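You operate a simulated robot arm through the tools that you are given. There is no shell and no other tool. Be economical: measure what you need, move in short steps, check, and stop when the job is done.

You run a simulated robot arm. Do the job below in one go: nothing can be reset, and whatever is moved stays where it is left.

TASK
Empty the lint trap into the lint bin and seat it again.
Fine: the washer is unplugged: leave it so; shut the bin lid at the end.

Only the result counts: the job must be done as asked and must still hold three seconds after the hand-in. Knocking over, shifting, dropping, spilling or breaking anything else fails it. A push-on lid holds only when it is set on centred and level and pressed home; a screw cap is set on level and turned clockwise until tight.

THE ROBOT
A 7-joint arm with a two-finger parallel gripper, fixed in place. Base frame: the origin is at the foot of the arm, x ahead of it, y to its left, z up. Lengths are in mm, angles in rad, forces in N, time in s.
With the tool pointing down near the work surface it reaches from about 360 to 780 mm from the base axis. Its first joint turns from -2.897 to 2.897 rad. Payload 3.91 kg.
The TCP is the grasp point between the finger pads, 30 mm short of the fingertips. In the tool frame z runs along the fingers and y along their closing line. Largest opening 110 mm; finger width 20, thickness 10; the body of the gripper, 48 by 112 mm, starts 55 mm behind the TCP.
Orientation is that of the tool frame in the base frame, as [roll, pitch, yaw] about the fixed x, y, z axes, in that order (R = Rz(yaw) Ry(pitch) Rx(roll)). With the fingers straight down and closing along the base's y, the tool's x points along the base's -x, its y along +y and its z along -z.

THE INTERFACE
- The arm moves only by the tool move_arm. Its argument "deltas" is one flat list of numbers, 6 for each row, row after row: the shift along the tool's x, y, z in mm, then the turn, a rotation vector about the tool's x, y, z in rad. In form: [tx, ty, tz, wx, wy, wz, tx, ty, tz, wx, wy, wz, ...]. A call has 1 to 12 rows; each row is the pose to reach, as a shift and turn from the pose commanded when the call began, along the tool's axes at that moment. "grip" is the gripper command, from -1 (shut) to 1 (fully open), values between in proportion, set as the call begins (left out, the last holds). A row lasts 0.2 s, in which the tool goes at most 50 mm and 0.15 rad; a call with a longer step from one row to the next is refused whole, and so is a gripper value outside its range. A pose out of reach is approached as far as the arm can. The call stops where the force on the tool passes 50 N (or 10 N more than at its start, if that is more) or the arm is blocked; 0.2 s more then pass. Each finger travels about 153 mm/s and halts on what it meets, pressing with about 32 N; the grip force reading is that of the motor and also rises with nothing between the fingers. The clock runs only during rows and for 0.2 s after the last one: add rows that repeat a pose to give the fingers time. It gives the time, the measured TCP pose, the force on the tool (base axes), the opening and the grip force at its end, in the units of the frame above (readings bear some noise).
- Cameras (640 x 400 px; columns grow to the right, rows downward): "scene" is fixed at [401.7, 650.2, 1625.6]; the picture's right is [-0.16, 0.99, 0.00], its down [0.88, 0.14, -0.46] and it looks along [-0.46, -0.07, -0.89] (base axes); focal length 310 px, centre (320, 200). "wrist" rides on the gripper at [-36, 0, -57] in the tool frame; the picture's right is [0.00, -1.00, 0.00], its down [0.97, 0.00, -0.24] and it looks along [0.24, 0.00, 0.97] (tool axes); focal length 218 px, centre (320, 200). There is no depth. A picture from a camera that has moved, and an enlarged one, comes with that camera's place and axes in the base frame and with its lens.
- camera(camera): a new picture of that camera. No time passes.
- slide_trunk(by): slides the trunk up (or, below 0, down) by that many mm; the arm rides with it, the base frame stays. It gives what a move gives, with no picture.
- close_up(camera, box): a new picture of the part [left, top, right, bottom] of that camera's present view, enlarged. No time passes.
- sign_off(): hands the job in; it is judged then, once.

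Work in short steps. Places have to be worked out from the pictures, the camera data and where the tool is seen: move nearer, look again, correct. Check each grasp and each placing, and mend what went wrong. You have 120 turns and 64 pictures in all, those below and enlarged ones among them. Open the gripper and draw the arm clear of the work before you hand the job in, unless the task says otherwise; then end with one line.

The tools are called after "Request:" as a command line: name --argument value ..., lists and objects as JSON in quotes. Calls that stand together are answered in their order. move_arm: Moves the arm, as the interface text tells. Its arguments: {"type":"object","properties":{"deltas":{"type":"array"},"grip":{"type":"number"}},"required":["deltas"]} The other tools are called the same way: slide_trunk (by) slides the trunk up or down; camera (camera) takes a picture; close_up (camera, box) takes an enlarged picture of a part of a camera's view; sign_off () hands the job in.

At the start:

```text
time_s: 0.0
tool_pos: [78.1, 473.7, 1259.3]
ee_rot: [3.141, 0.001, -3.141]
wrist_force: [0.1, 0.0, -0.2]
opening: 110.2
finger_force: 0.1
trunk travel left (down, up): [-575.0, 35.0]
```

scene: 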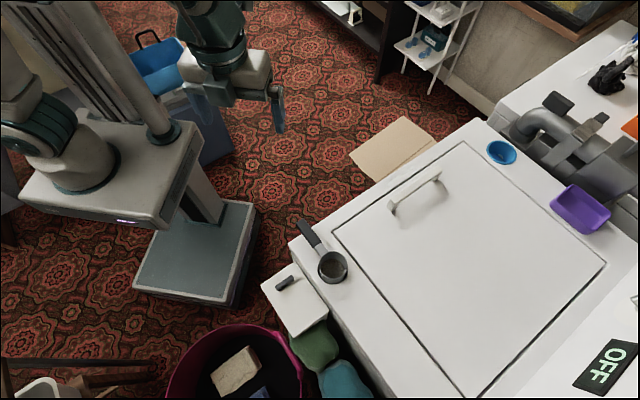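
wrist: 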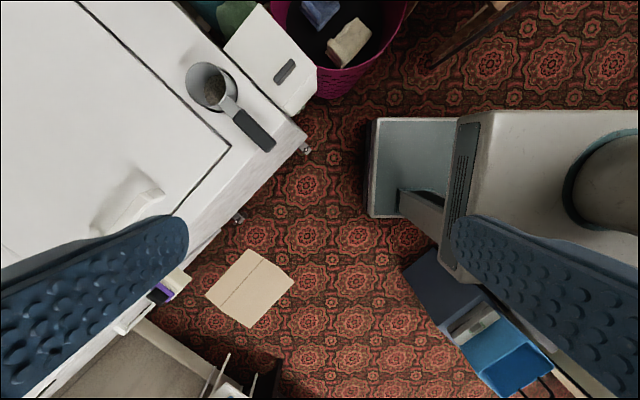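

I'll enlarge the parts of the views that look relevant: the cup with a handle, the white box with a dark knob, and the surroundings.

Request:
close_up --camera "scene" --box '[240, 200, 400, 300]'

Request:
close_up --camera "wrist" --box '[160, 0, 352, 160]'

Request:
close_up --camera "scene" --box '[440, 60, 640, 260]'

```text
4.00 times, centred on (320, 250) of scene
camera zoom: at [401.7, 650.2, 1625.6], right [-0.16, 0.99, 0.0], down [0.88, 0.14, -0.46], along [-0.46, -0.07, -0.89], focal length 1242 px, centre (320, 0)
```

zoom: 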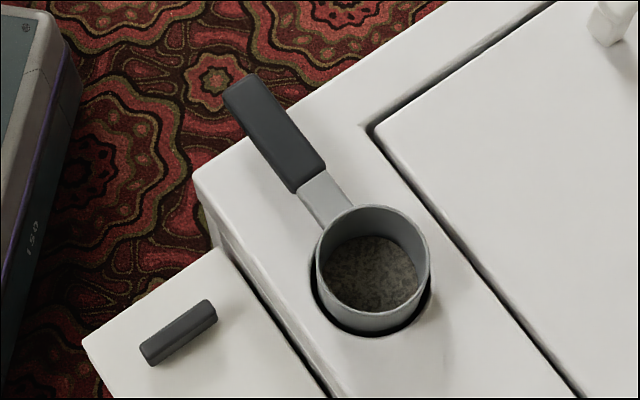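

```text
2.50 times, centred on (256, 80) of wrist
camera zoom: at [114.3, 474.6, 1315.6], right [0.0, -1.0, 0.0], down [-0.97, 0.0, 0.24], along [-0.24, 0.0, -0.97], focal length 546 px, centre (480, 500)
```

zoom: 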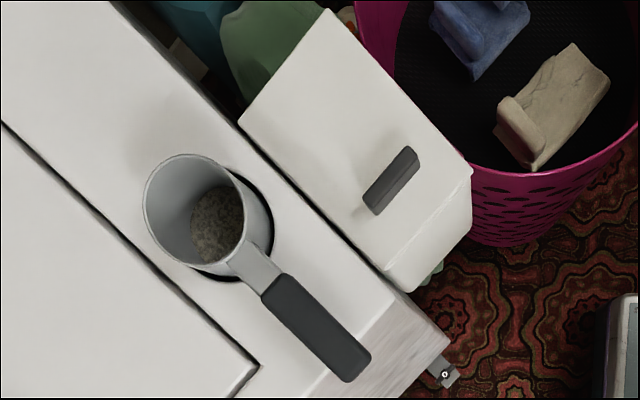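

```text
2.00 times, centred on (540, 160) of scene
camera zoom: at [401.7, 650.2, 1625.6], right [-0.16, 0.99, 0.0], down [0.88, 0.14, -0.46], along [-0.46, -0.07, -0.89], focal length 621 px, centre (-120, 280)
```

zoom: 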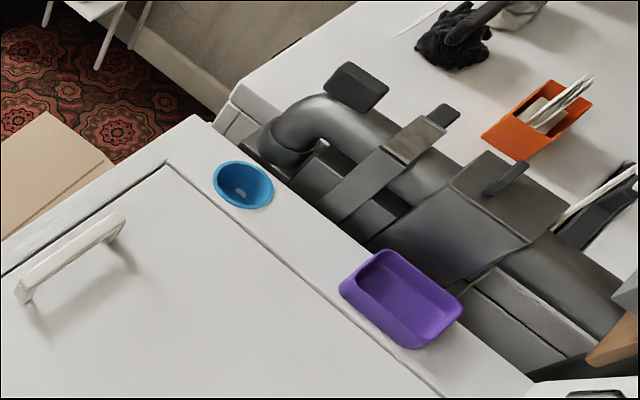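

The trap cup seems centred near (206, 651) with its rim at about z 940, and its handle runs toward (116, 565). The bin lid's knob is near (247, 541, 870). I'll move the wrist camera over them to get better measurements.

Request:
move_arm --deltas '[-25, 20, 0, 0, 0, 0, -50, 40, 0, 0, 0, 0, -75, 60, 0, 0, 0, 0, -100, 80, 0, 0, 0, 0, -120, 100, 0, 0, 0, 0]' --grip 1

Request:
camera --camera "wrist"

```text
time_s: 1.2
tool_pos: [200.7, 573.5, 1257.1]
ee_rot: [-3.14, 0.0, -3.138]
wrist_force: [0.7, -0.4, -0.9]
opening: 110.3
finger_force: 0.1
trunk travel left (down, up): [-575.0, 35.0]
```

```text
58 pictures are left
camera wrist: at [235.2, 574.3, 1313.4], right [0.0, -1.0, 0.0], down [-0.97, 0.0, 0.24], along [-0.24, 0.0, -0.97], focal length 218 px, centre (320, 200)
```

wrist: 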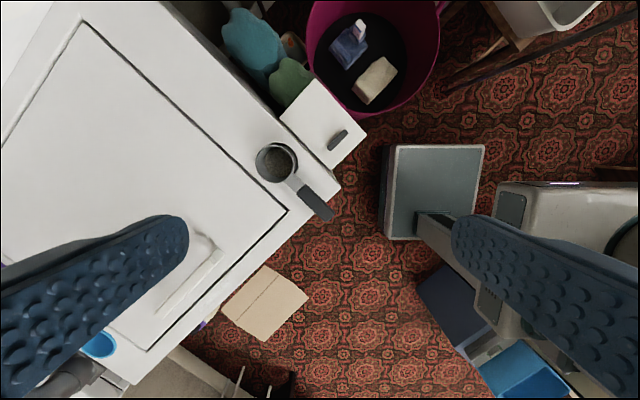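

Request:
close_up --camera "wrist" --box '[220, 60, 380, 230]'

```text
2.35 times, centred on (300, 145) of wrist
camera zoom: at [235.2, 574.3, 1313.4], right [0.0, -1.0, 0.0], down [-0.97, 0.0, 0.24], along [-0.24, 0.0, -0.97], focal length 514 px, centre (367, 329)
```

zoom: 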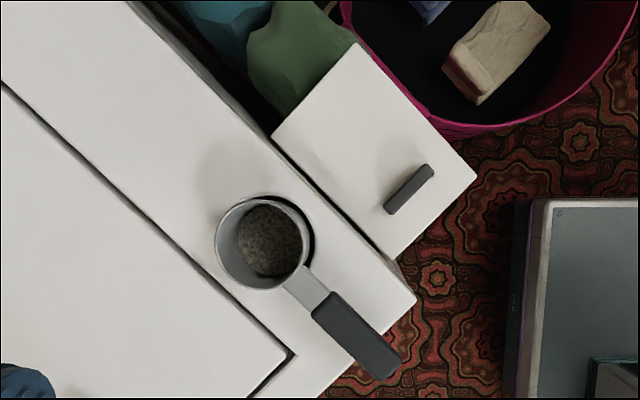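

The bin looks like a rectangle about 147×98 mm centred near (273, 566), with its long side at about 45°. The knob bar is near (245, 540). I'll turn the gripper 45° and come down to about z 1000 above the bar to look closer.

Request:
move_arm --deltas '[-6, -4, 30, 0, 0, 0.1, -11, -8, 60, 0, 0, 0.2, -17, -12, 90, 0, 0, 0.3, -22, -17, 125, 0, 0, 0.4, -28, -21, 160, 0, 0, 0.5, -33, -25, 190, 0, 0, 0.6, -39, -29, 220, 0, 0, 0.7, -44, -33, 250, 0, 0, 0.785]'

Request:
camera --camera "wrist"

Request:
close_up --camera "scene" --box '[240, 200, 400, 300]'

```text
time_s: 3.0
tool_pos: [246.6, 539.7, 1007.9]
ee_rot: [3.14, 0.001, 2.358]
wrist_force: [0.1, -0.3, -0.1]
opening: 110.2
finger_force: 0.0
trunk travel left (down, up): [-575.0, 35.0]
```

```text
56 pictures are left
camera wrist: at [271.1, 515.1, 1065.1], right [-0.71, -0.71, 0.0], down [-0.69, 0.69, 0.24], along [-0.17, 0.17, -0.97], focal length 218 px, centre (320, 200)
```

wrist: 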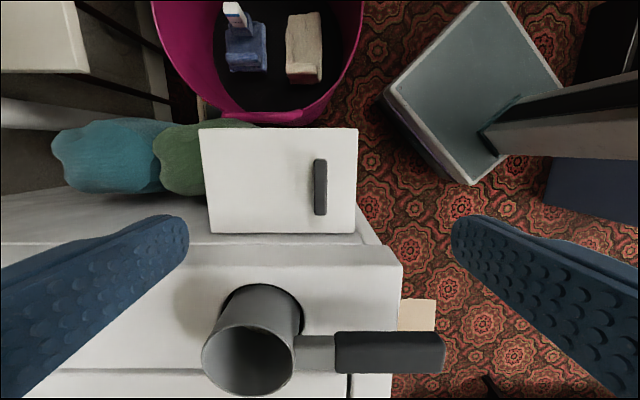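

```text
4.00 times, centred on (320, 250) of scene
camera zoom: at [401.7, 650.2, 1625.6], right [-0.16, 0.99, 0.0], down [0.88, 0.14, -0.46], along [-0.46, -0.07, -0.89], focal length 1242 px, centre (320, 0)
```

zoom: 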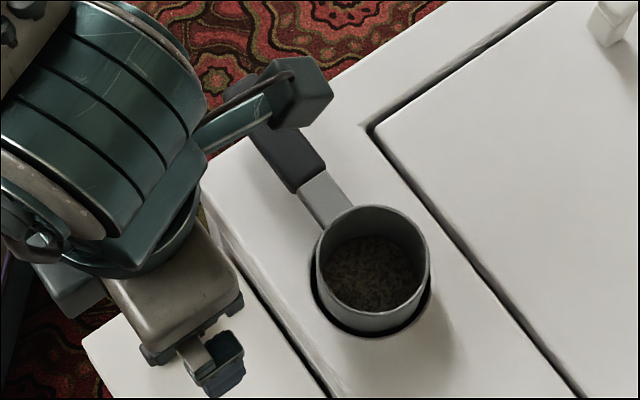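

The bar is confirmed at about (245, 540), z about 865–870, 50 mm long and 12 mm wide. I'll go down halfway and check that the wrist clears the trap.

Request:
move_arm --deltas '[0, 0, 20, 0, 0, 0, 0, 0, 40, 0, 0, 0, 0, 0, 60, 0, 0, 0, 0, 0, 70, 0, 0, 0]' --grip 0.3

Request:
camera --camera "scene"

Request:
camera --camera "wrist"

```text
time_s: 4.0
tool_pos: [245.6, 540.8, 937.0]
ee_rot: [-3.141, 0.0, 2.359]
wrist_force: [0.0, -0.5, 0.0]
opening: 71.4
finger_force: 0.0
trunk travel left (down, up): [-575.0, 35.0]
```

```text
54 pictures are left
```

scene: 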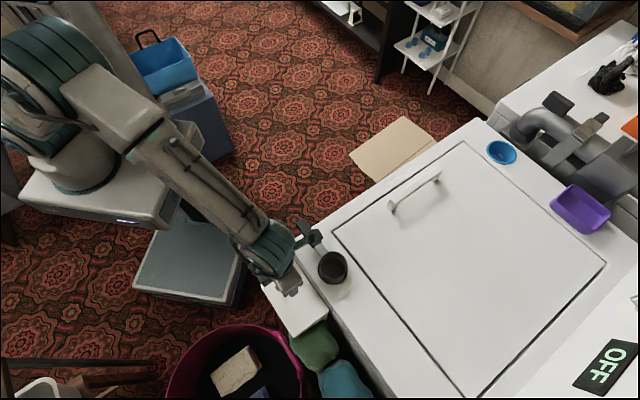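

```text
53 pictures are left
camera wrist: at [269.3, 515.6, 993.9], right [-0.71, -0.71, 0.0], down [-0.69, 0.68, 0.24], along [-0.17, 0.17, -0.97], focal length 218 px, centre (320, 200)
```

wrist: 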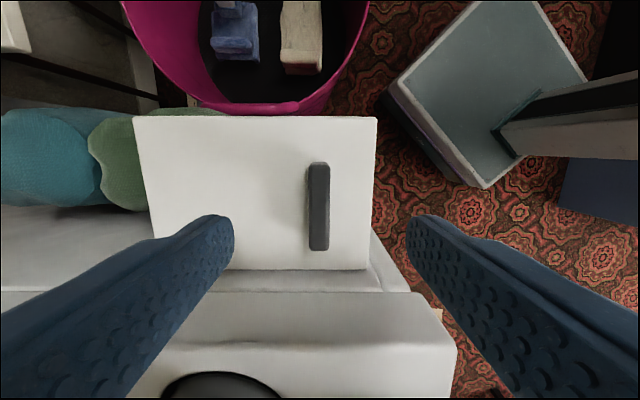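

The bar top is at about z 870 and the lid surface about 856. I'll check how close that teal block on the wrist is to the trap handle before going lower.

Request:
close_up --camera "scene" --box '[230, 200, 370, 300]'

```text
4.00 times, centred on (300, 250) of scene
camera zoom: at [401.7, 650.2, 1625.6], right [-0.16, 0.99, 0.0], down [0.88, 0.14, -0.46], along [-0.46, -0.07, -0.89], focal length 1242 px, centre (400, 0)
```

zoom: 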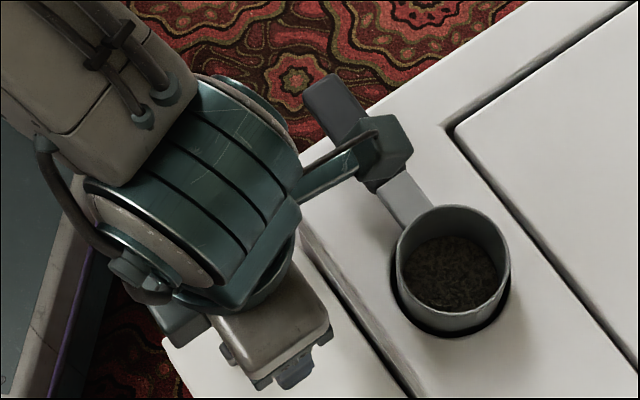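

The block sits about 146 mm above the TCP and clears everything. Going down to TCP z≈889 with a narrower opening, then closing on the bar.

Request:
move_arm --deltas '[0, 0, 20, 0, 0, 0, 0, 0, 38, 0, 0, 0, 0, 0, 48, 0, 0, 0, 0, 0, 48, 0, 0, 0]' --grip -0.3

Request:
camera --camera "wrist"

```text
time_s: 5.0
tool_pos: [243.4, 541.7, 890.4]
ee_rot: [-3.141, 0.002, 2.359]
wrist_force: [-0.3, -0.2, -0.7]
opening: 38.3
finger_force: 0.0
trunk travel left (down, up): [-575.0, 35.0]
```

```text
51 pictures are left
camera wrist: at [268.5, 516.3, 946.6], right [-0.71, -0.71, 0.0], down [-0.69, 0.68, 0.24], along [-0.17, 0.17, -0.97], focal length 218 px, centre (320, 200)
```

wrist: 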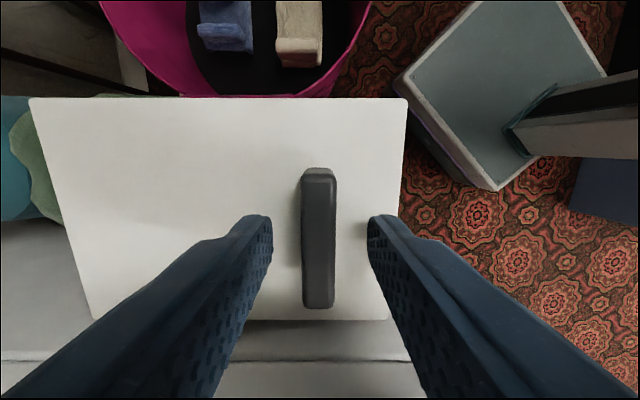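

The bar is centred between the fingers, so I'll close on it.

Request:
move_arm --deltas '[0, 0, 2, 0, 0, 0, 0, 0, 2, 0, 0, 0, 0, 0, 2, 0, 0, 0]' --grip -1

```text
time_s: 5.8
tool_pos: [244.7, 541.0, 889.1]
ee_rot: [3.139, -0.002, 2.36]
wrist_force: [1.1, 2.3, 9.9]
opening: 11.4
finger_force: 44.7
trunk travel left (down, up): [-575.0, 35.0]
```

The bar is gripped at 11.4 mm. Now a small straight lift of 6 mm to see whether the lid is loose or hinged.

Request:
move_arm --deltas '[0, 0, -2, 0, 0, 0, 0, 0, -4, 0, 0, 0, 0, 0, -6, 0, 0, 0]'

Request:
camera --camera "wrist"

```text
time_s: 6.6
tool_pos: [245.3, 541.1, 892.7]
ee_rot: [-3.139, 0.001, 2.361]
wrist_force: [4.9, 6.3, -11.3]
opening: 11.6
finger_force: 44.8
trunk travel left (down, up): [-575.0, 35.0]
```

```text
50 pictures are left
camera wrist: at [269.3, 517.2, 949.0], right [-0.71, -0.71, 0.0], down [-0.69, 0.69, 0.24], along [-0.17, 0.17, -0.97], focal length 218 px, centre (320, 200)
```

wrist: 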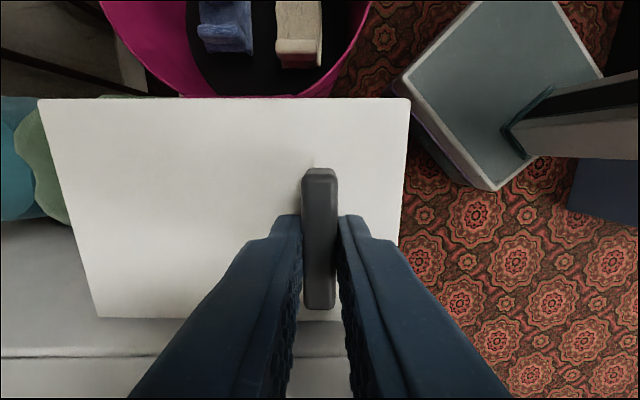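

The forces (pull down and toward the far edge) fit a lid hinged at its far short edge. I'll follow the arc about that edge, up to 0.4 rad first.

Request:
move_arm --deltas '[0, 2, 0.5, 0.05, 0, 0, 0, 4.5, -5.2, 0.1, 0, 0, 0, 10, -15.8, 0.2, 0, 0, 0, 16.6, -26, 0.3, 0, 0, 0, 24.2, -35.3, 0.4, 0, 0]'

Request:
camera --camera "wrist"

Request:
close_up --camera "scene" --box '[230, 200, 390, 340]'

```text
time_s: 7.8
tool_pos: [259.5, 556.0, 929.5]
ee_rot: [-2.741, -0.002, 2.359]
wrist_force: [1.0, -5.3, 7.3]
opening: 11.2
finger_force: 44.8
trunk travel left (down, up): [-575.0, 35.0]
```

```text
49 pictures are left
camera wrist: at [299.6, 547.4, 982.0], right [-0.65, -0.65, 0.39], down [-0.62, 0.75, 0.22], along [-0.44, -0.1, -0.89], focal length 218 px, centre (320, 200)
```

wrist: 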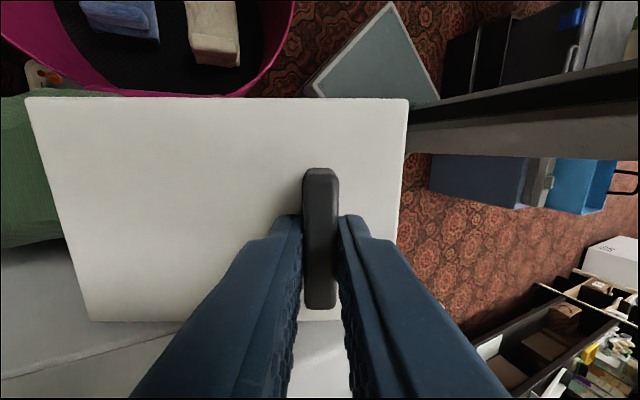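

```text
2.86 times, centred on (310, 270) of scene
camera zoom: at [401.7, 650.2, 1625.6], right [-0.16, 0.99, 0.0], down [0.88, 0.14, -0.46], along [-0.46, -0.07, -0.89], focal length 887 px, centre (349, 0)
```

zoom: 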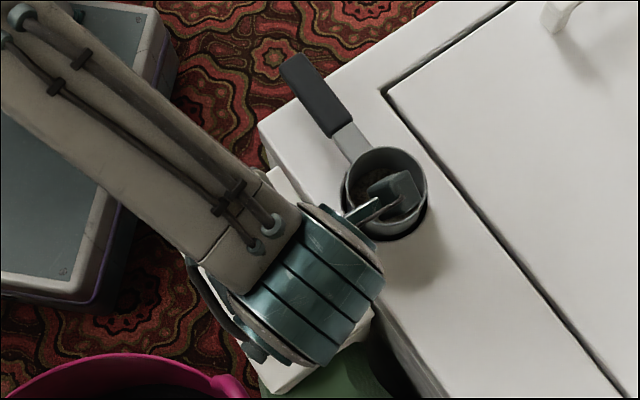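

Forces are low and the lid follows. I'll continue the arc another 0.5 rad.

Request:
move_arm --deltas '[0, 4.5, -11.2, 0.1, 0, 0, 0, 10, -21.8, 0.2, 0, 0, 0, 16.6, -32, 0.3, 0, 0, 0, 24.2, -41.3, 0.4, 0, 0, 0, 32.7, -49.9, 0.5, 0, 0]'

Request:
camera --camera "scene"

Request:
camera --camera "wrist"

```text
time_s: 9.0
tool_pos: [275.1, 572.2, 950.7]
ee_rot: [-2.452, -0.002, 2.361]
wrist_force: [6.9, 6.7, 1.8]
opening: 12.0
finger_force: 44.3
out of reach, approached as far as the arm can: row 3, 4, 5
trunk travel left (down, up): [-575.0, 35.0]
```

```text
47 pictures are left
```

scene: 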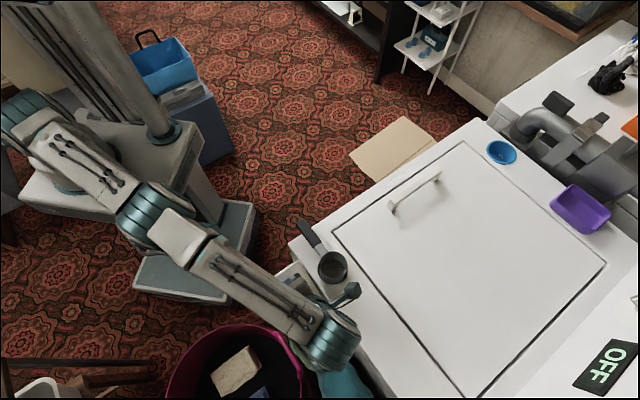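

```text
46 pictures are left
camera wrist: at [325.3, 573.0, 994.0], right [-0.54, -0.55, 0.64], down [-0.58, 0.79, 0.19], along [-0.61, -0.27, -0.75], focal length 218 px, centre (320, 200)
```

wrist: 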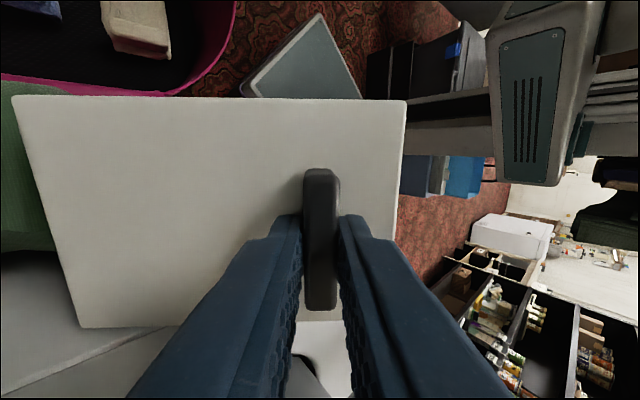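

The arm runs out of reach at about 0.69 rad with this grasp. The bar should be gripped across its ends instead, so the lid can pivot while the tool stays pointing down. I'll lower it back along the arc first.

Request:
move_arm --deltas '[0, -3.3, 11.6, -0.1, 0, 0, 0, -5.4, 23.4, -0.2, 0, 0, 0, -6.4, 35.4, -0.3, 0, 0, 0, -6.2, 47.5, -0.4, 0, 0, 0, -4.7, 59.5, -0.5, 0, 0]'

```text
time_s: 10.2
tool_pos: [250.3, 546.4, 909.0]
ee_rot: [-2.958, -0.002, 2.362]
wrist_force: [23.7, 15.4, -0.5]
opening: 11.3
finger_force: 44.9
trunk travel left (down, up): [-575.0, 35.0]
```

The lid is now about 0.19 rad open (roughly 20 mm at the bar). I'll go down a bit further, then release to see whether it holds by friction.

Request:
move_arm --deltas '[0, -2.5, 7, -0.06, 0, 0, 0, -2.5, 7, -0.06, 0, 0]'

Request:
move_arm --deltas '[0, 0, 0, 0, 0, 0, 0, 0, 0, 0, 0, 0]' --grip -0.5

Request:
camera --camera "wrist"

```text
time_s: 10.8
tool_pos: [248.8, 543.6, 901.2]
ee_rot: [-3.016, -0.001, 2.36]
wrist_force: [33.4, 18.3, -1.3]
opening: 11.6
finger_force: 45.0
trunk travel left (down, up): [-575.0, 35.0]
```

```text
time_s: 11.4
tool_pos: [241.2, 540.5, 902.2]
ee_rot: [-3.008, -0.002, 2.364]
wrist_force: [-0.7, -0.1, -0.2]
opening: 27.7
finger_force: 0.0
trunk travel left (down, up): [-575.0, 35.0]
```

```text
45 pictures are left
camera wrist: at [271.3, 521.3, 957.9], right [-0.69, -0.71, 0.13], down [-0.67, 0.7, 0.24], along [-0.26, 0.08, -0.96], focal length 218 px, centre (320, 200)
```

wrist: 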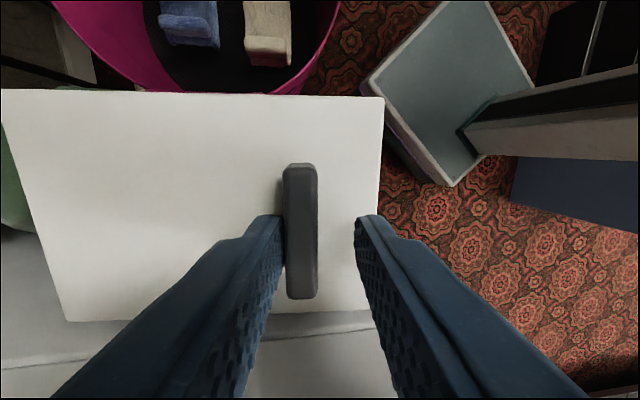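

Released, the lid stays raised at about 0.13 rad, so the hinge has friction. I'll recentre, regrip the bar and swing it up to about 0.65 rad again, this time with a corrected arc.

Request:
move_arm --deltas '[0, 3, 0, 0, 0, 0, 0, 6.5, 0, 0, 0, 0, 0, 6.5, 0, 0, 0, 0]'

Request:
move_arm --deltas '[0, 0, 0, 0, 0, 0, 0, 0, 0, 0, 0, 0]' --grip -1

```text
time_s: 12.2
tool_pos: [247.8, 547.6, 902.5]
ee_rot: [-3.011, -0.001, 2.362]
wrist_force: [-0.5, -0.4, 0.4]
opening: 27.5
finger_force: 0.0
trunk travel left (down, up): [-575.0, 35.0]
```

```text
time_s: 12.8
tool_pos: [246.6, 545.3, 902.8]
ee_rot: [-3.01, -0.002, 2.364]
wrist_force: [-7.4, -9.4, 3.4]
opening: 11.7
finger_force: 45.2
trunk travel left (down, up): [-575.0, 35.0]
```

Gripped again; swinging it up by 0.5 rad.

Request:
move_arm --deltas '[0, 3.5, -10.8, 0.1, 0, 0, 0, 8.2, -21.3, 0.2, 0, 0, 0, 13.8, -31.2, 0.3, 0, 0, 0, 20.4, -40.4, 0.4, 0, 0, 0, 27.9, -49, 0.5, 0, 0]'

```text
time_s: 14.0
tool_pos: [269.8, 569.4, 946.0]
ee_rot: [-2.51, -0.001, 2.364]
wrist_force: [-13.2, -8.1, 15.3]
opening: 12.0
finger_force: 45.0
trunk travel left (down, up): [-575.0, 35.0]
```

At about 0.63 rad now. I'll release it and back off along the tool axis.

Request:
move_arm --deltas '[0, 0, 0, 0, 0, 0, 0, 0, 0, 0, 0, 0]' --grip -0.4

Request:
move_arm --deltas '[0, 0, -12, 0, 0, 0, 0, 0, -24, 0, 0, 0, 0, -15, -40, 0, 0, 0, 0, -40, -60, 0, 0, 0]'

Request:
camera --camera "wrist"

Request:
camera --camera "scene"

```text
time_s: 14.6
tool_pos: [272.2, 570.6, 945.8]
ee_rot: [-2.512, -0.003, 2.363]
wrist_force: [-0.8, -0.3, -0.2]
opening: 33.2
finger_force: 0.1
trunk travel left (down, up): [-575.0, 35.0]
```

```text
time_s: 15.6
tool_pos: [274.6, 575.2, 1021.4]
ee_rot: [-2.511, -0.001, 2.363]
wrist_force: [0.6, -0.4, -0.5]
opening: 33.2
finger_force: 0.1
trunk travel left (down, up): [-575.0, 35.0]
```

```text
44 pictures are left
camera wrist: at [322.8, 573.6, 1066.8], right [-0.57, -0.58, 0.59], down [-0.59, 0.78, 0.2], along [-0.57, -0.24, -0.78], focal length 218 px, centre (320, 200)
```

wrist: 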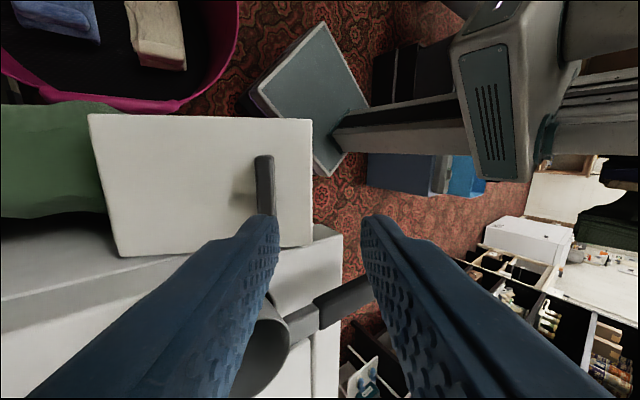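

```text
43 pictures are left
```

scene: 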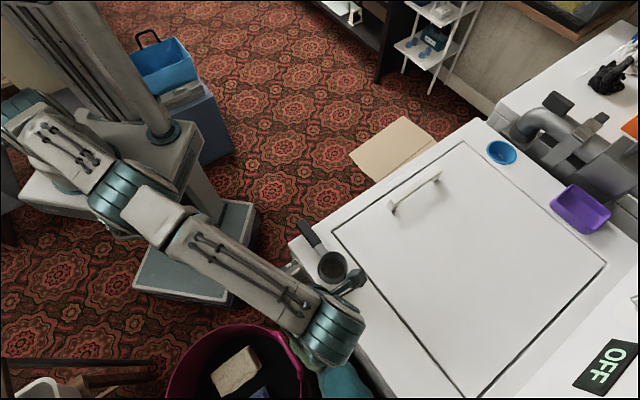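

The lid holds at about 0.63 rad. Next I'll push its underside further open with horizontal, closed fingers. First I straighten the tool while moving back toward the robot and up.

Request:
move_arm --deltas '[0, -20, -2, -0.1, 0, 0, 0, -40, -4, -0.2, 0, 0, 0, -60, -6, -0.3, 0, 0, 0, -80, -8, -0.42, 0, 0, 0, -95, -9, -0.54, 0, 0, 0, -106, -9.5, -0.63, 0, 0]' --grip -1

Request:
move_arm --deltas '[0, -5, 0, 0, 0, -0.14, 0, -10, 0, 0, 0, -0.28, 0, -15, 0, 0, 0, -0.42, 0, -20, 0, 0, 0, -0.56, 0, -25, 0, 0, 0, -0.7, 0, -30, 0, 0, 0, -0.84, 0, -35, 0, 0, 0, -0.98, 0, -40, 0, 0, 0, -1.12, 0, -45, 0, 0, 0, -1.26, 0, -50, 0, 0, 0, -1.4, 0, -55, 0, 0, 0, -1.5, 0, -60, 0, 0, 0, -1.57]'

Request:
camera --camera "wrist"

```text
time_s: 17.0
tool_pos: [217.4, 514.9, 1088.8]
ee_rot: [3.139, -0.002, 2.362]
wrist_force: [-0.1, -0.2, 0.4]
opening: 0.1
finger_force: 31.5
trunk travel left (down, up): [-575.0, 35.0]
```

```text
time_s: 19.6
tool_pos: [175.2, 472.8, 1090.3]
ee_rot: [3.139, 0.0, -2.347]
wrist_force: [0.2, -0.1, 0.4]
opening: 0.0
finger_force: 31.7
trunk travel left (down, up): [-575.0, 35.0]
```

```text
42 pictures are left
camera wrist: at [198.9, 499.2, 1145.9], right [0.71, -0.7, 0.0], down [-0.68, -0.69, 0.24], along [-0.17, -0.17, -0.97], focal length 218 px, centre (320, 200)
```

wrist: 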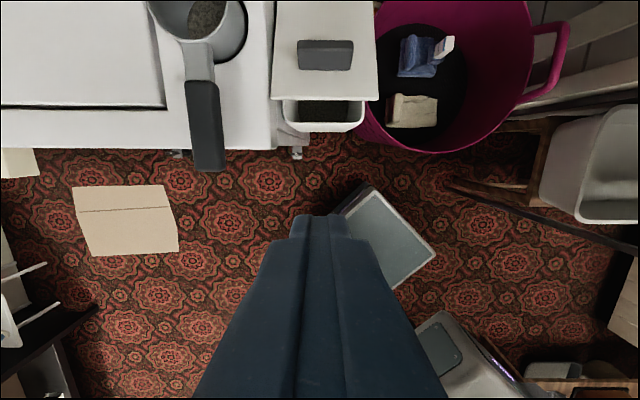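

The lid is open and I can see into the bin. I'll pitch the tool forward to horizontal, staying high above the bin.

Request:
move_arm --deltas '[-5, 0, 0, 0, -0.13, 0, -10, 0, 0, 0, -0.27, 0, -15, 0, 0, 0, -0.41, 0, -20, 0, 0, 0, -0.55, 0, -25, 0, 0, 0, -0.69, 0, -30, 0, 0, 0, -0.83, 0, -35, 0, 0, 0, -0.97, 0, -40, 0, 0, 0, -1.11, 0, -45, 0, 0, 0, -1.25, 0, -50, 0, 0, 0, -1.39, 0, -55, 0, 0, 0, -1.5, 0, -60, 0, 0, 0, -1.57, 0]'

Request:
camera --camera "scene"

Request:
camera --camera "wrist"

```text
time_s: 22.2
tool_pos: [216.1, 516.6, 1087.7]
ee_rot: [1.676, 1.569, 2.467]
wrist_force: [0.4, -1.2, 0.8]
opening: 0.1
finger_force: 32.3
trunk travel left (down, up): [-575.0, 35.0]
```

```text
41 pictures are left
```

scene: 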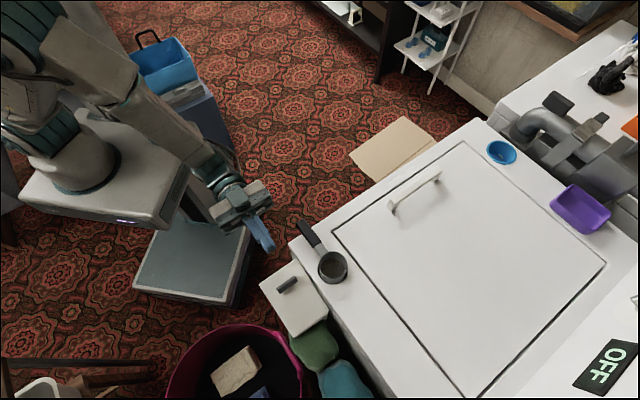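

```text
40 pictures are left
camera wrist: at [175.3, 476.2, 1123.9], right [0.71, -0.7, 0.0], down [-0.17, -0.17, -0.97], along [0.68, 0.69, -0.24], focal length 218 px, centre (320, 200)
```

wrist: 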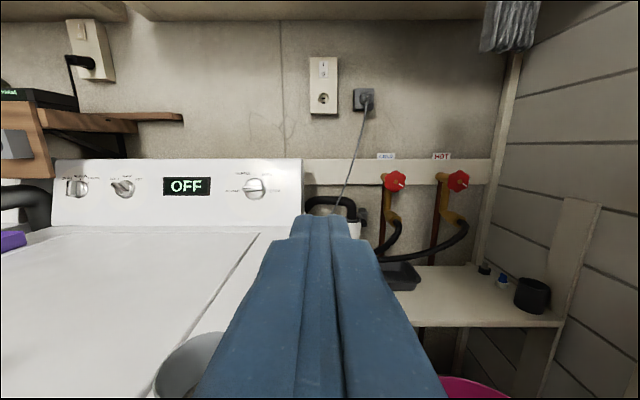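

Tool is horizontal, pointing at the bin. The lid's front edge appears at about f=536 along the diagonal, z≈928. I'll back off 45 mm, then drop to z≈880 in front of the bin.

Request:
move_arm --deltas '[0, 0, -25, 0, 0, 0, 20, 0, -45, 0, 0, 0, 60, 0, -45, 0, 0, 0, 100, 0, -45, 0, 0, 0, 140, 0, -45, 0, 0, 0, 175, 0, -45, 0, 0, 0, 207, 0, -45, 0, 0, 0, 207, 0, -45, 0, 0, 0]'

Request:
camera --camera "wrist"

Request:
camera --camera "scene"

```text
time_s: 24.0
tool_pos: [183.3, 483.3, 879.8]
ee_rot: [2.357, 1.568, -3.134]
wrist_force: [0.1, -0.4, -0.1]
opening: 0.0
finger_force: 31.9
trunk travel left (down, up): [-575.0, 35.0]
```

```text
39 pictures are left
camera wrist: at [141.7, 443.6, 914.7], right [0.71, -0.7, 0.0], down [-0.17, -0.17, -0.97], along [0.68, 0.69, -0.24], focal length 218 px, centre (320, 200)
```

wrist: 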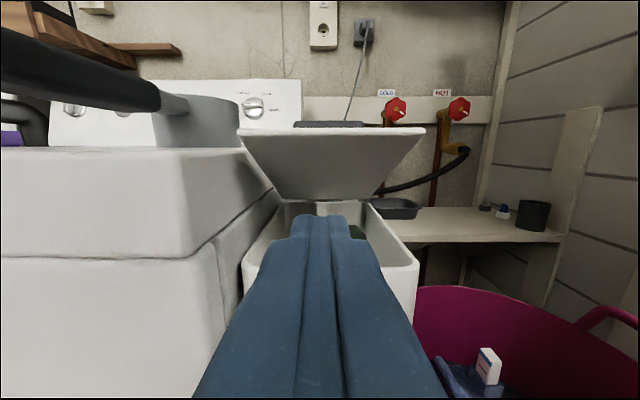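

```text
38 pictures are left
```

scene: 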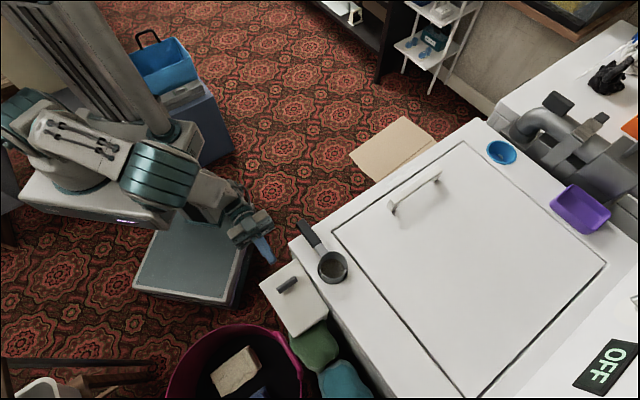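

Very clear view: the lid is about 0.5 rad open, the washer top is at z≈912, and the trap handle sits just above it at left. I'll slide the fingers under the lid.

Request:
move_arm --deltas '[0, 0, 30, 0, 0, 0, 0, 0, 55, 0, 0, 0, 0, 0, 74, 0, 0, 0, 0, 0, 74, 0, 0, 0]'

Request:
move_arm --deltas '[-15, 0, 0, 0, 0, 0, -30, 0, 0, 0, 0, 0, -45, 0, 0, 0, 0, 0, -60, 0, 4, 0, 0, 0, -70, 0, 10, 0, 0, 0, -78, 0, 20, 0, 0, 0, -82, 0, 32, 0, 0, 0]'

Request:
camera --camera "wrist"

```text
time_s: 25.0
tool_pos: [234.3, 536.9, 881.5]
ee_rot: [2.625, 1.569, -2.864]
wrist_force: [-6.6, -16.1, -1.2]
opening: 0.0
finger_force: 31.9
trunk travel left (down, up): [-575.0, 35.0]
```

```text
time_s: 26.6
tool_pos: [260.5, 560.6, 964.6]
ee_rot: [1.748, 1.569, 2.536]
wrist_force: [0.4, 0.1, 0.3]
opening: 0.2
finger_force: 32.1
trunk travel left (down, up): [-575.0, 35.0]
```

```text
37 pictures are left
camera wrist: at [218.9, 519.9, 999.8], right [0.71, -0.7, 0.0], down [-0.17, -0.17, -0.97], along [0.68, 0.69, -0.24], focal length 218 px, centre (320, 200)
```

wrist: 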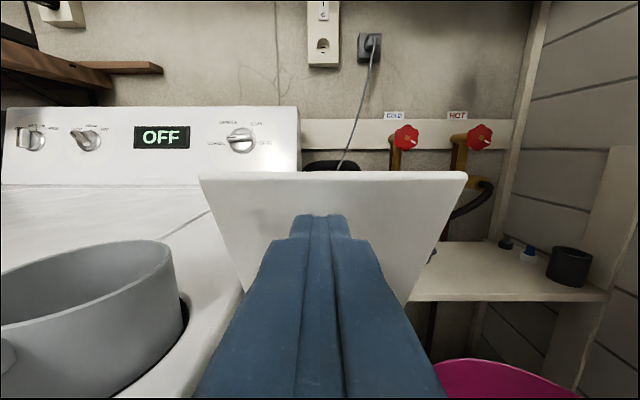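

The lid is well up and the force is zero. I'll push forward another 70 mm to bring it just past vertical.

Request:
move_arm --deltas '[0, 0, 12, 0, 0, 0, 0, 0, 24, 0, 0, 0, 0, 0, 36, 0, 0, 0, 0, 0, 48, 0, 0, 0, 0, 0, 60, 0, 0, 0, 0, 0, 72, 0, 0, 0]'

Request:
camera --camera "wrist"

```text
time_s: 28.0
tool_pos: [310.3, 611.6, 964.1]
ee_rot: [2.482, 1.569, -3.008]
wrist_force: [-3.2, -6.5, 0.1]
opening: 0.0
finger_force: 31.9
trunk travel left (down, up): [-575.0, 35.0]
```

```text
36 pictures are left
camera wrist: at [268.5, 571.2, 999.3], right [0.71, -0.7, 0.0], down [-0.17, -0.17, -0.97], along [0.68, 0.69, -0.24], focal length 218 px, centre (320, 200)
```

wrist: 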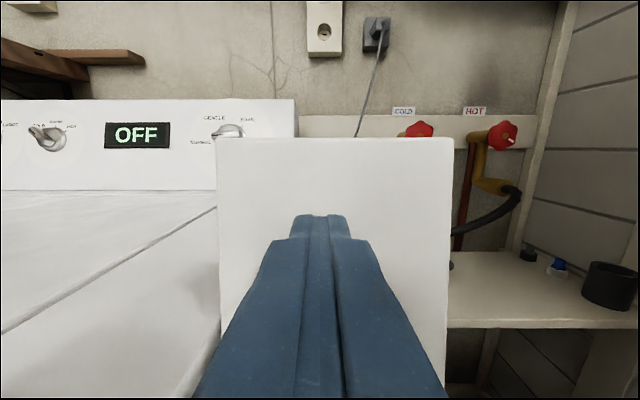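

The lid is slightly past vertical. I'll retract straight back and open the fingers, then shift left to line up with the trap handle (lateral offset about 105 mm).

Request:
move_arm --deltas '[0, 0, -40, 0, 0, 0, 0, 0, -80, 0, 0, 0, 0, 0, -120, 0, 0, 0, 0, 0, -160, 0, 0, 0, 0, 0, -200, 0, 0, 0, 0, 0, -235, 0, 0, 0]'

Request:
move_arm --deltas '[5, 35, 0, 0, 0, 0, 10, 70, 0, 0, 0, 0, 20, 104, 0, 0, 0, 0, 20, 104, 0, 0, 0, 0]' --grip 0.2

Request:
camera --camera "wrist"

```text
time_s: 29.4
tool_pos: [145.1, 445.2, 964.7]
ee_rot: [-3.121, 1.568, -2.332]
wrist_force: [-0.4, -0.1, -0.8]
opening: 0.1
finger_force: 32.1
trunk travel left (down, up): [-575.0, 35.0]
```

```text
time_s: 30.4
tool_pos: [71.5, 514.8, 942.9]
ee_rot: [2.573, 1.57, -2.919]
wrist_force: [-0.3, 0.1, 0.7]
opening: 66.2
finger_force: 0.0
trunk travel left (down, up): [-575.0, 35.0]
```

```text
35 pictures are left
camera wrist: at [29.5, 475.4, 978.2], right [0.71, -0.7, 0.0], down [-0.17, -0.17, -0.97], along [0.68, 0.69, -0.24], focal length 218 px, centre (320, 200)
```

wrist: 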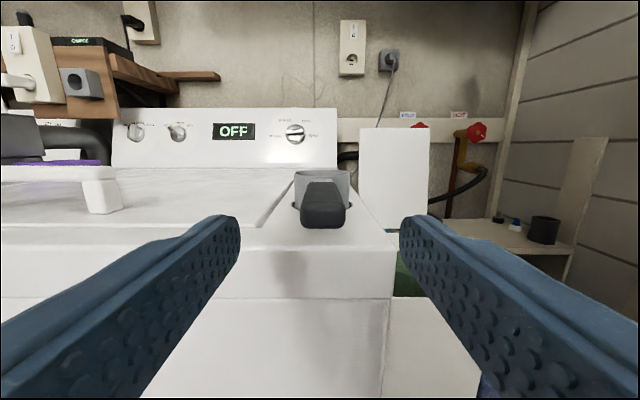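

The lid stays up. The trap handle is dead ahead, about 24 × 12 mm at z≈940. I'll advance so the pads straddle the grip, then close.

Request:
move_arm --deltas '[2, 0, 30, 0, 0, 0, 2, 0, 60, 0, 0, 0, 2, 0, 88, 0, 0, 0, 2, 0, 88, 0, 0, 0]'

Request:
camera --camera "wrist"

Request:
close_up --camera "scene" --box '[230, 190, 390, 310]'

```text
time_s: 31.4
tool_pos: [133.1, 577.8, 941.6]
ee_rot: [2.579, 1.57, -2.912]
wrist_force: [-1.0, -0.6, 0.0]
opening: 66.0
finger_force: 0.0
trunk travel left (down, up): [-575.0, 35.0]
```

```text
34 pictures are left
camera wrist: at [91.4, 538.2, 977.0], right [0.71, -0.7, 0.0], down [-0.17, -0.17, -0.97], along [0.68, 0.69, -0.24], focal length 218 px, centre (320, 200)
```

wrist: 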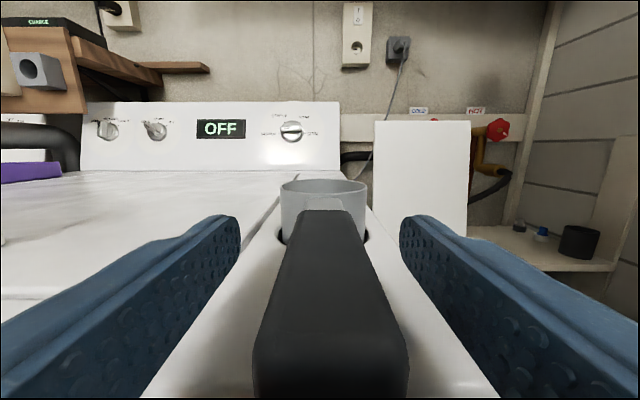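

```text
3.33 times, centred on (310, 250) of scene
camera zoom: at [401.7, 650.2, 1625.6], right [-0.16, 0.99, 0.0], down [0.88, 0.14, -0.46], along [-0.46, -0.07, -0.89], focal length 1035 px, centre (353, 33)
```

zoom: 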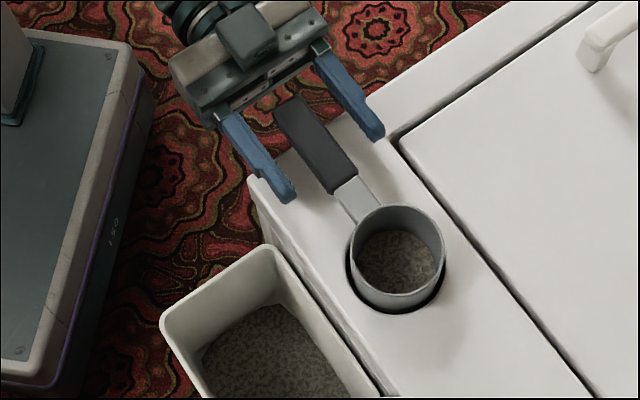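

Well aligned; the bin opening and its lint are visible too. Closing on the handle.

Request:
move_arm --deltas '[0, 0, 0, 0, 0, 0, 0, 0, 0, 0, 0, 0, 0, 0, 0, 0, 0, 0]' --grip -1

```text
time_s: 32.2
tool_pos: [133.4, 576.2, 940.9]
ee_rot: [2.405, 1.57, -3.086]
wrist_force: [0.6, -0.5, 0.2]
opening: 25.6
finger_force: 32.0
trunk travel left (down, up): [-575.0, 35.0]
```

Gripped at 25.6 mm. Seated TCP is (133.4, 576.2, 940.9). Lifting straight up, slowly at first.

Request:
move_arm --deltas '[-5, 0, 0, 0, 0, 0, -10, 0, 0, 0, 0, 0, -20, 0, 0, 0, 0, 0, -30, 0, 0, 0, 0, 0]'

Request:
move_arm --deltas '[-20, 0, 0, 0, 0, 0, -40, 0, 0, 0, 0, 0, -60, 0, 0, 0, 0, 0, -80, 0, 0, 0, 0, 0, -100, 0, 0, 0, 0, 0, -110, 0, 0, 0, 0, 0]'

Request:
close_up --camera "scene" --box '[230, 150, 430, 310]'

Request:
camera --camera "wrist"

```text
time_s: 33.2
tool_pos: [132.2, 580.2, 974.0]
ee_rot: [2.107, 1.569, 2.901]
wrist_force: [-0.2, -0.6, 0.7]
opening: 0.0
finger_force: 31.3
trunk travel left (down, up): [-575.0, 35.0]
```

```text
time_s: 34.6
tool_pos: [131.1, 582.0, 1081.6]
ee_rot: [2.649, 1.567, -2.841]
wrist_force: [0.5, 0.4, -0.8]
opening: 0.3
finger_force: 31.7
trunk travel left (down, up): [-575.0, 35.0]
```

```text
2.50 times, centred on (330, 230) of scene
camera zoom: at [401.7, 650.2, 1625.6], right [-0.16, 0.99, 0.0], down [0.88, 0.14, -0.46], along [-0.46, -0.07, -0.89], focal length 776 px, centre (295, 125)
```

zoom: 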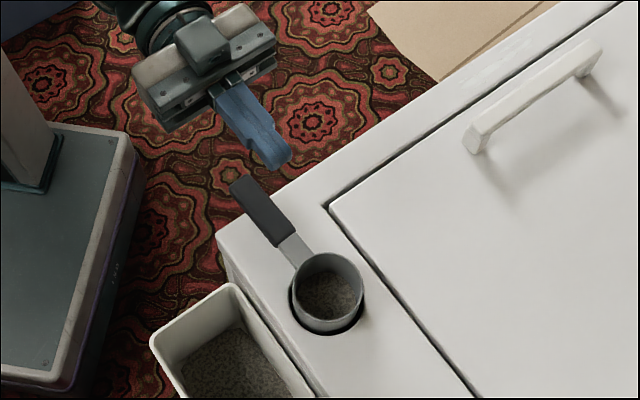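

```text
31 pictures are left
camera wrist: at [90.8, 540.6, 1117.2], right [0.71, -0.7, 0.0], down [-0.17, -0.17, -0.97], along [0.68, 0.69, -0.24], focal length 218 px, centre (320, 200)
```

wrist: 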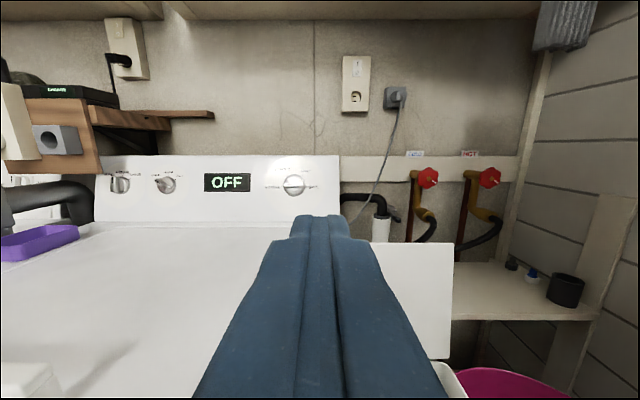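

The handle slipped out of the grip: the gripper is empty and the trap is still in the washer. I'll check whether the trap moved.

Request:
close_up --camera "scene" --box '[270, 210, 370, 300]'

```text
4.44 times, centred on (320, 255) of scene
camera zoom: at [401.7, 650.2, 1625.6], right [-0.16, 0.99, 0.0], down [0.88, 0.14, -0.46], along [-0.46, -0.07, -0.89], focal length 1380 px, centre (320, -44)
```

zoom: 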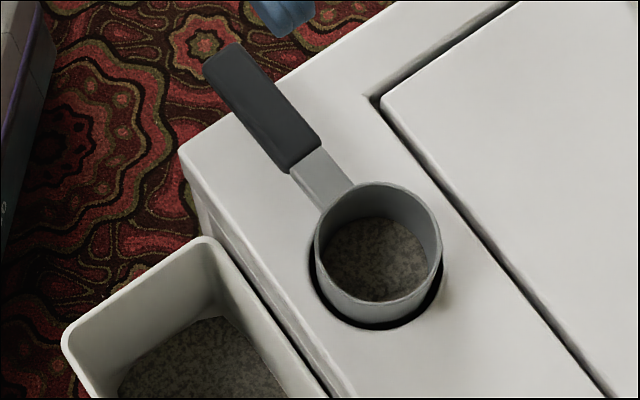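

The trap is still seated, just turned a couple of degrees. I'll regrip with the fingers above and below the handle (closing line vertical), so the lift doesn't rely on friction. I'm backing off and rolling 90°.

Request:
move_arm --deltas '[0, 0, -40, 0, 0, 0, 0, 0, -80, 0, 0, 0, 0, 0, -95, 0, 0, 0]'

Request:
move_arm --deltas '[0, 0, 0, 0, 0, 0.14, 0, 0, 0, 0, 0, 0.28, 0, 0, 0, 0, 0, 0.42, 0, 0, 0, 0, 0, 0.56, 0, 0, 0, 0, 0, 0.7, 0, 0, 0, 0, 0, 0.84, 0, 0, 0, 0, 0, 0.98, 0, 0, 0, 0, 0, 1.12, 0, 0, 0, 0, 0, 1.26, 0, 0, 0, 0, 0, 1.4, 0, 0, 0, 0, 0, 1.5, 0, 0, 0, 0, 0, 1.57]' --grip -0.5

Request:
move_arm --deltas '[0, -40, 0, 0, 0, 0, 0, -80, 0, 0, 0, 0, 0, -120, 0, 0, 0, 0, 0, -140, 0, 0, 0, 0, 0, -140, 0, 0, 0, 0]'

Request:
camera --camera "wrist"

```text
time_s: 35.4
tool_pos: [66.7, 511.7, 1083.6]
ee_rot: [2.712, 1.569, -2.782]
wrist_force: [0.0, -0.1, -0.6]
opening: 0.1
finger_force: 31.6
trunk travel left (down, up): [-575.0, 35.0]
```

```text
time_s: 38.0
tool_pos: [138.5, 567.9, 1222.7]
ee_rot: [1.654, 0.063, 2.393]
wrist_force: [-0.4, -0.1, -0.2]
opening: 27.5
finger_force: 0.0
out of reach, approached as far as the arm can: row 4, 5, 6, 7, 8, 9, 10, 11, 12
trunk travel left (down, up): [-575.0, 35.0]
```

```text
time_s: 39.2
tool_pos: [157.8, 550.3, 1179.9]
ee_rot: [1.708, 0.099, 2.407]
wrist_force: [0.5, -0.8, 0.1]
opening: 27.5
finger_force: 0.1
out of reach, approached as far as the arm can: row 1, 2, 3, 4, 5
trunk travel left (down, up): [-575.0, 35.0]
```

```text
29 pictures are left
camera wrist: at [144.9, 485.3, 1190.6], right [-0.02, -0.17, -0.99], down [-0.88, 0.47, -0.06], along [0.48, 0.86, -0.16], focal length 218 px, centre (320, 200)
```

wrist: 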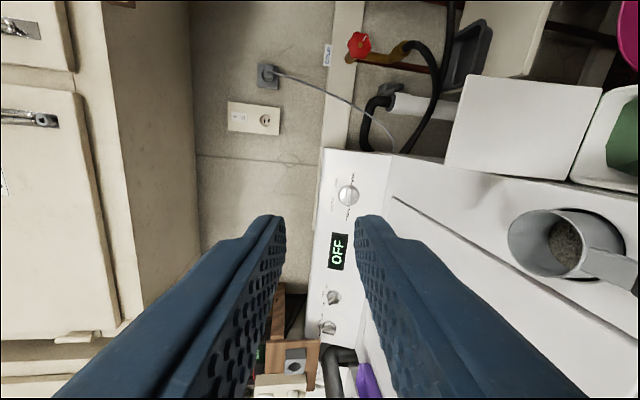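

Rolling that way runs into a joint limit. I'll undo it by going back up, then rolling the other way.

Request:
move_arm --deltas '[0, 40, 0, 0, 0, 0, 0, 80, 0, 0, 0, 0, 0, 120, 0, 0, 0, 0, 0, 140, 0, 0, 0, 0]'

Request:
move_arm --deltas '[0, 0, 0, 0, 0, -0.14, 0, 0, 0, 0, 0, -0.28, 0, 0, 0, 0, 0, -0.42, 0, 0, 0, 0, 0, -0.56, 0, 0, 0, 0, 0, -0.7, 0, 0, 0, 0, 0, -0.84, 0, 0, 0, 0, 0, -0.98, 0, 0, 0, 0, 0, -1.12, 0, 0, 0, 0, 0, -1.26, 0, 0, 0, 0, 0, -1.4, 0, 0, 0, 0, 0, -1.5, 0, 0, 0, 0, 0, -1.57]'

Request:
camera --camera "scene"

```text
time_s: 40.2
tool_pos: [161.4, 576.9, 1319.4]
ee_rot: [1.71, 0.099, 2.406]
wrist_force: [-0.6, 0.1, 0.5]
opening: 27.6
finger_force: 0.0
trunk travel left (down, up): [-575.0, 35.0]
```

```text
time_s: 42.8
tool_pos: [162.3, 579.1, 1315.1]
ee_rot: [-2.505, 1.401, -1.679]
wrist_force: [0.0, 0.4, 0.0]
opening: 27.7
finger_force: 0.0
trunk travel left (down, up): [-575.0, 35.0]
```

```text
28 pictures are left
```

scene: 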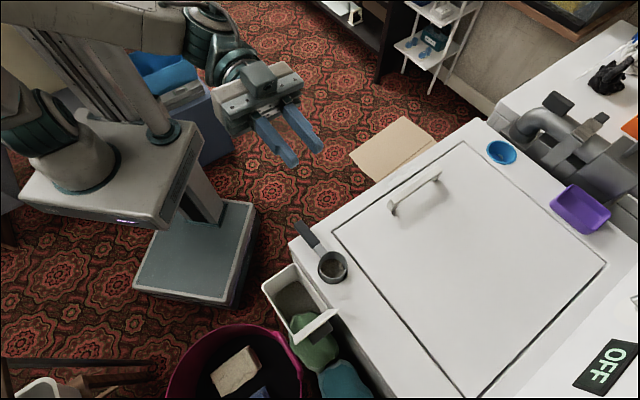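

Commands track the actual pose, so nothing is lost. The lid is still open and the trap is in place. Rolling −90° from here.

Request:
move_arm --deltas '[0, 0, 0, 0, 0, -0.14, 0, 0, 0, 0, 0, -0.28, 0, 0, 0, 0, 0, -0.42, 0, 0, 0, 0, 0, -0.56, 0, 0, 0, 0, 0, -0.7, 0, 0, 0, 0, 0, -0.84, 0, 0, 0, 0, 0, -0.98, 0, 0, 0, 0, 0, -1.12, 0, 0, 0, 0, 0, -1.26, 0, 0, 0, 0, 0, -1.4, 0, 0, 0, 0, 0, -1.5, 0, 0, 0, 0, 0, -1.57]'

```text
time_s: 45.4
tool_pos: [162.0, 580.3, 1315.3]
ee_rot: [-1.708, -0.099, -0.734]
wrist_force: [0.0, 0.7, 0.6]
opening: 27.5
finger_force: 0.1
trunk travel left (down, up): [-575.0, 35.0]
```

Rolled fine. Now I level the tool and go down to the pre-grasp approach line in front of the handle, at z≈1100.

Request:
move_arm --deltas '[-7, 37, -13, 0.03, 0.01, 0.02, -15, 75, -26, 0.06, 0.02, 0.04, -22, 112, -39, 0.09, 0.03, 0.06, -30, 150, -52, 0.11, 0.04, 0.08, -37, 187, -65, 0.13, 0.05, 0.1, -44.4, 224.6, -78.7, 0.134, 0.051, 0.103]'

```text
time_s: 46.8
tool_pos: [70.6, 514.1, 1097.8]
ee_rot: [-1.569, 0.001, -0.794]
wrist_force: [-0.4, -0.1, -0.4]
opening: 27.6
finger_force: 0.0
trunk travel left (down, up): [-575.0, 35.0]
```

In line and level. Lowering to handle height.

Request:
move_arm --deltas '[0, 40, 0, 0, 0, 0, 0, 80, 0, 0, 0, 0, 0, 120, 0, 0, 0, 0, 0, 157, 0, 0, 0, 0, 0, 157, 0, 0, 0, 0]'

Request:
camera --camera "wrist"

```text
time_s: 48.0
tool_pos: [71.5, 514.3, 943.1]
ee_rot: [-1.57, 0.003, -0.791]
wrist_force: [1.2, 0.1, -0.3]
opening: 27.5
finger_force: 0.1
trunk travel left (down, up): [-575.0, 35.0]
```

```text
27 pictures are left
camera wrist: at [4.2, 501.2, 943.3], right [0.0, 0.0, 1.0], down [0.51, -0.86, 0.0], along [0.86, 0.51, 0.0], focal length 218 px, centre (320, 200)
```

wrist: 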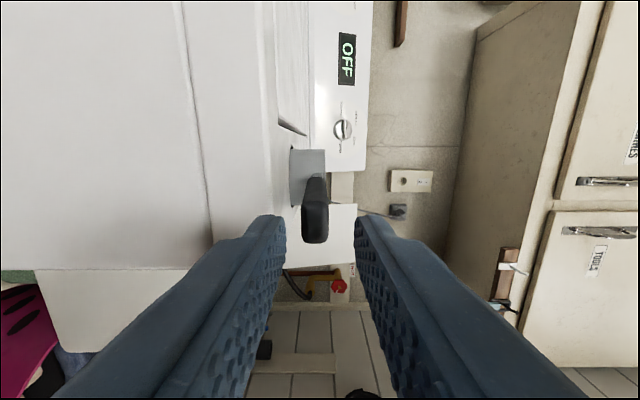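

The handle end is at z 933–948, now about 6 mm to the right of my line with its axis turned about 0.06 rad. I'll line up on it, narrow the opening to 23 mm, and advance.

Request:
move_arm --deltas '[2, 1.5, 10, 0, -0.03, 0, 4, 2.5, 30, 0, -0.06, 0, 4, 2.5, 50, 0, -0.06, 0, 4, 2.5, 70, 0, -0.06, 0, 4, 2.5, 88, 0, -0.06, 0, 4, 2.5, 88, 0, -0.06, 0]' --grip -0.58

Request:
camera --camera "wrist"

```text
time_s: 49.4
tool_pos: [136.6, 574.3, 939.5]
ee_rot: [-1.569, 0.001, -0.732]
wrist_force: [-0.8, 0.6, 3.9]
opening: 21.3
finger_force: 0.0
trunk travel left (down, up): [-575.0, 35.0]
```

```text
26 pictures are left
camera wrist: at [71.0, 556.4, 938.9], right [0.0, 0.0, 1.0], down [0.56, -0.83, 0.0], along [0.83, 0.56, 0.0], focal length 218 px, centre (320, 200)
```

wrist: 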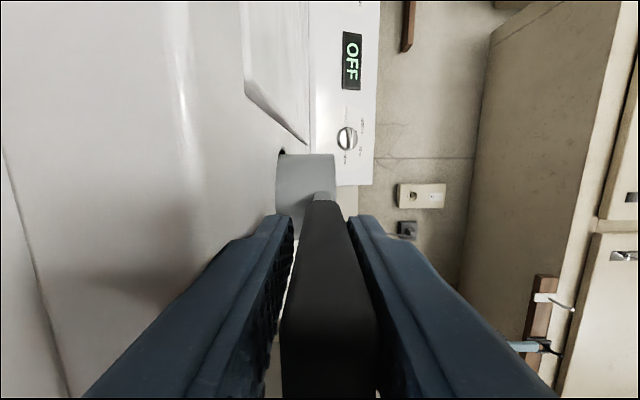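

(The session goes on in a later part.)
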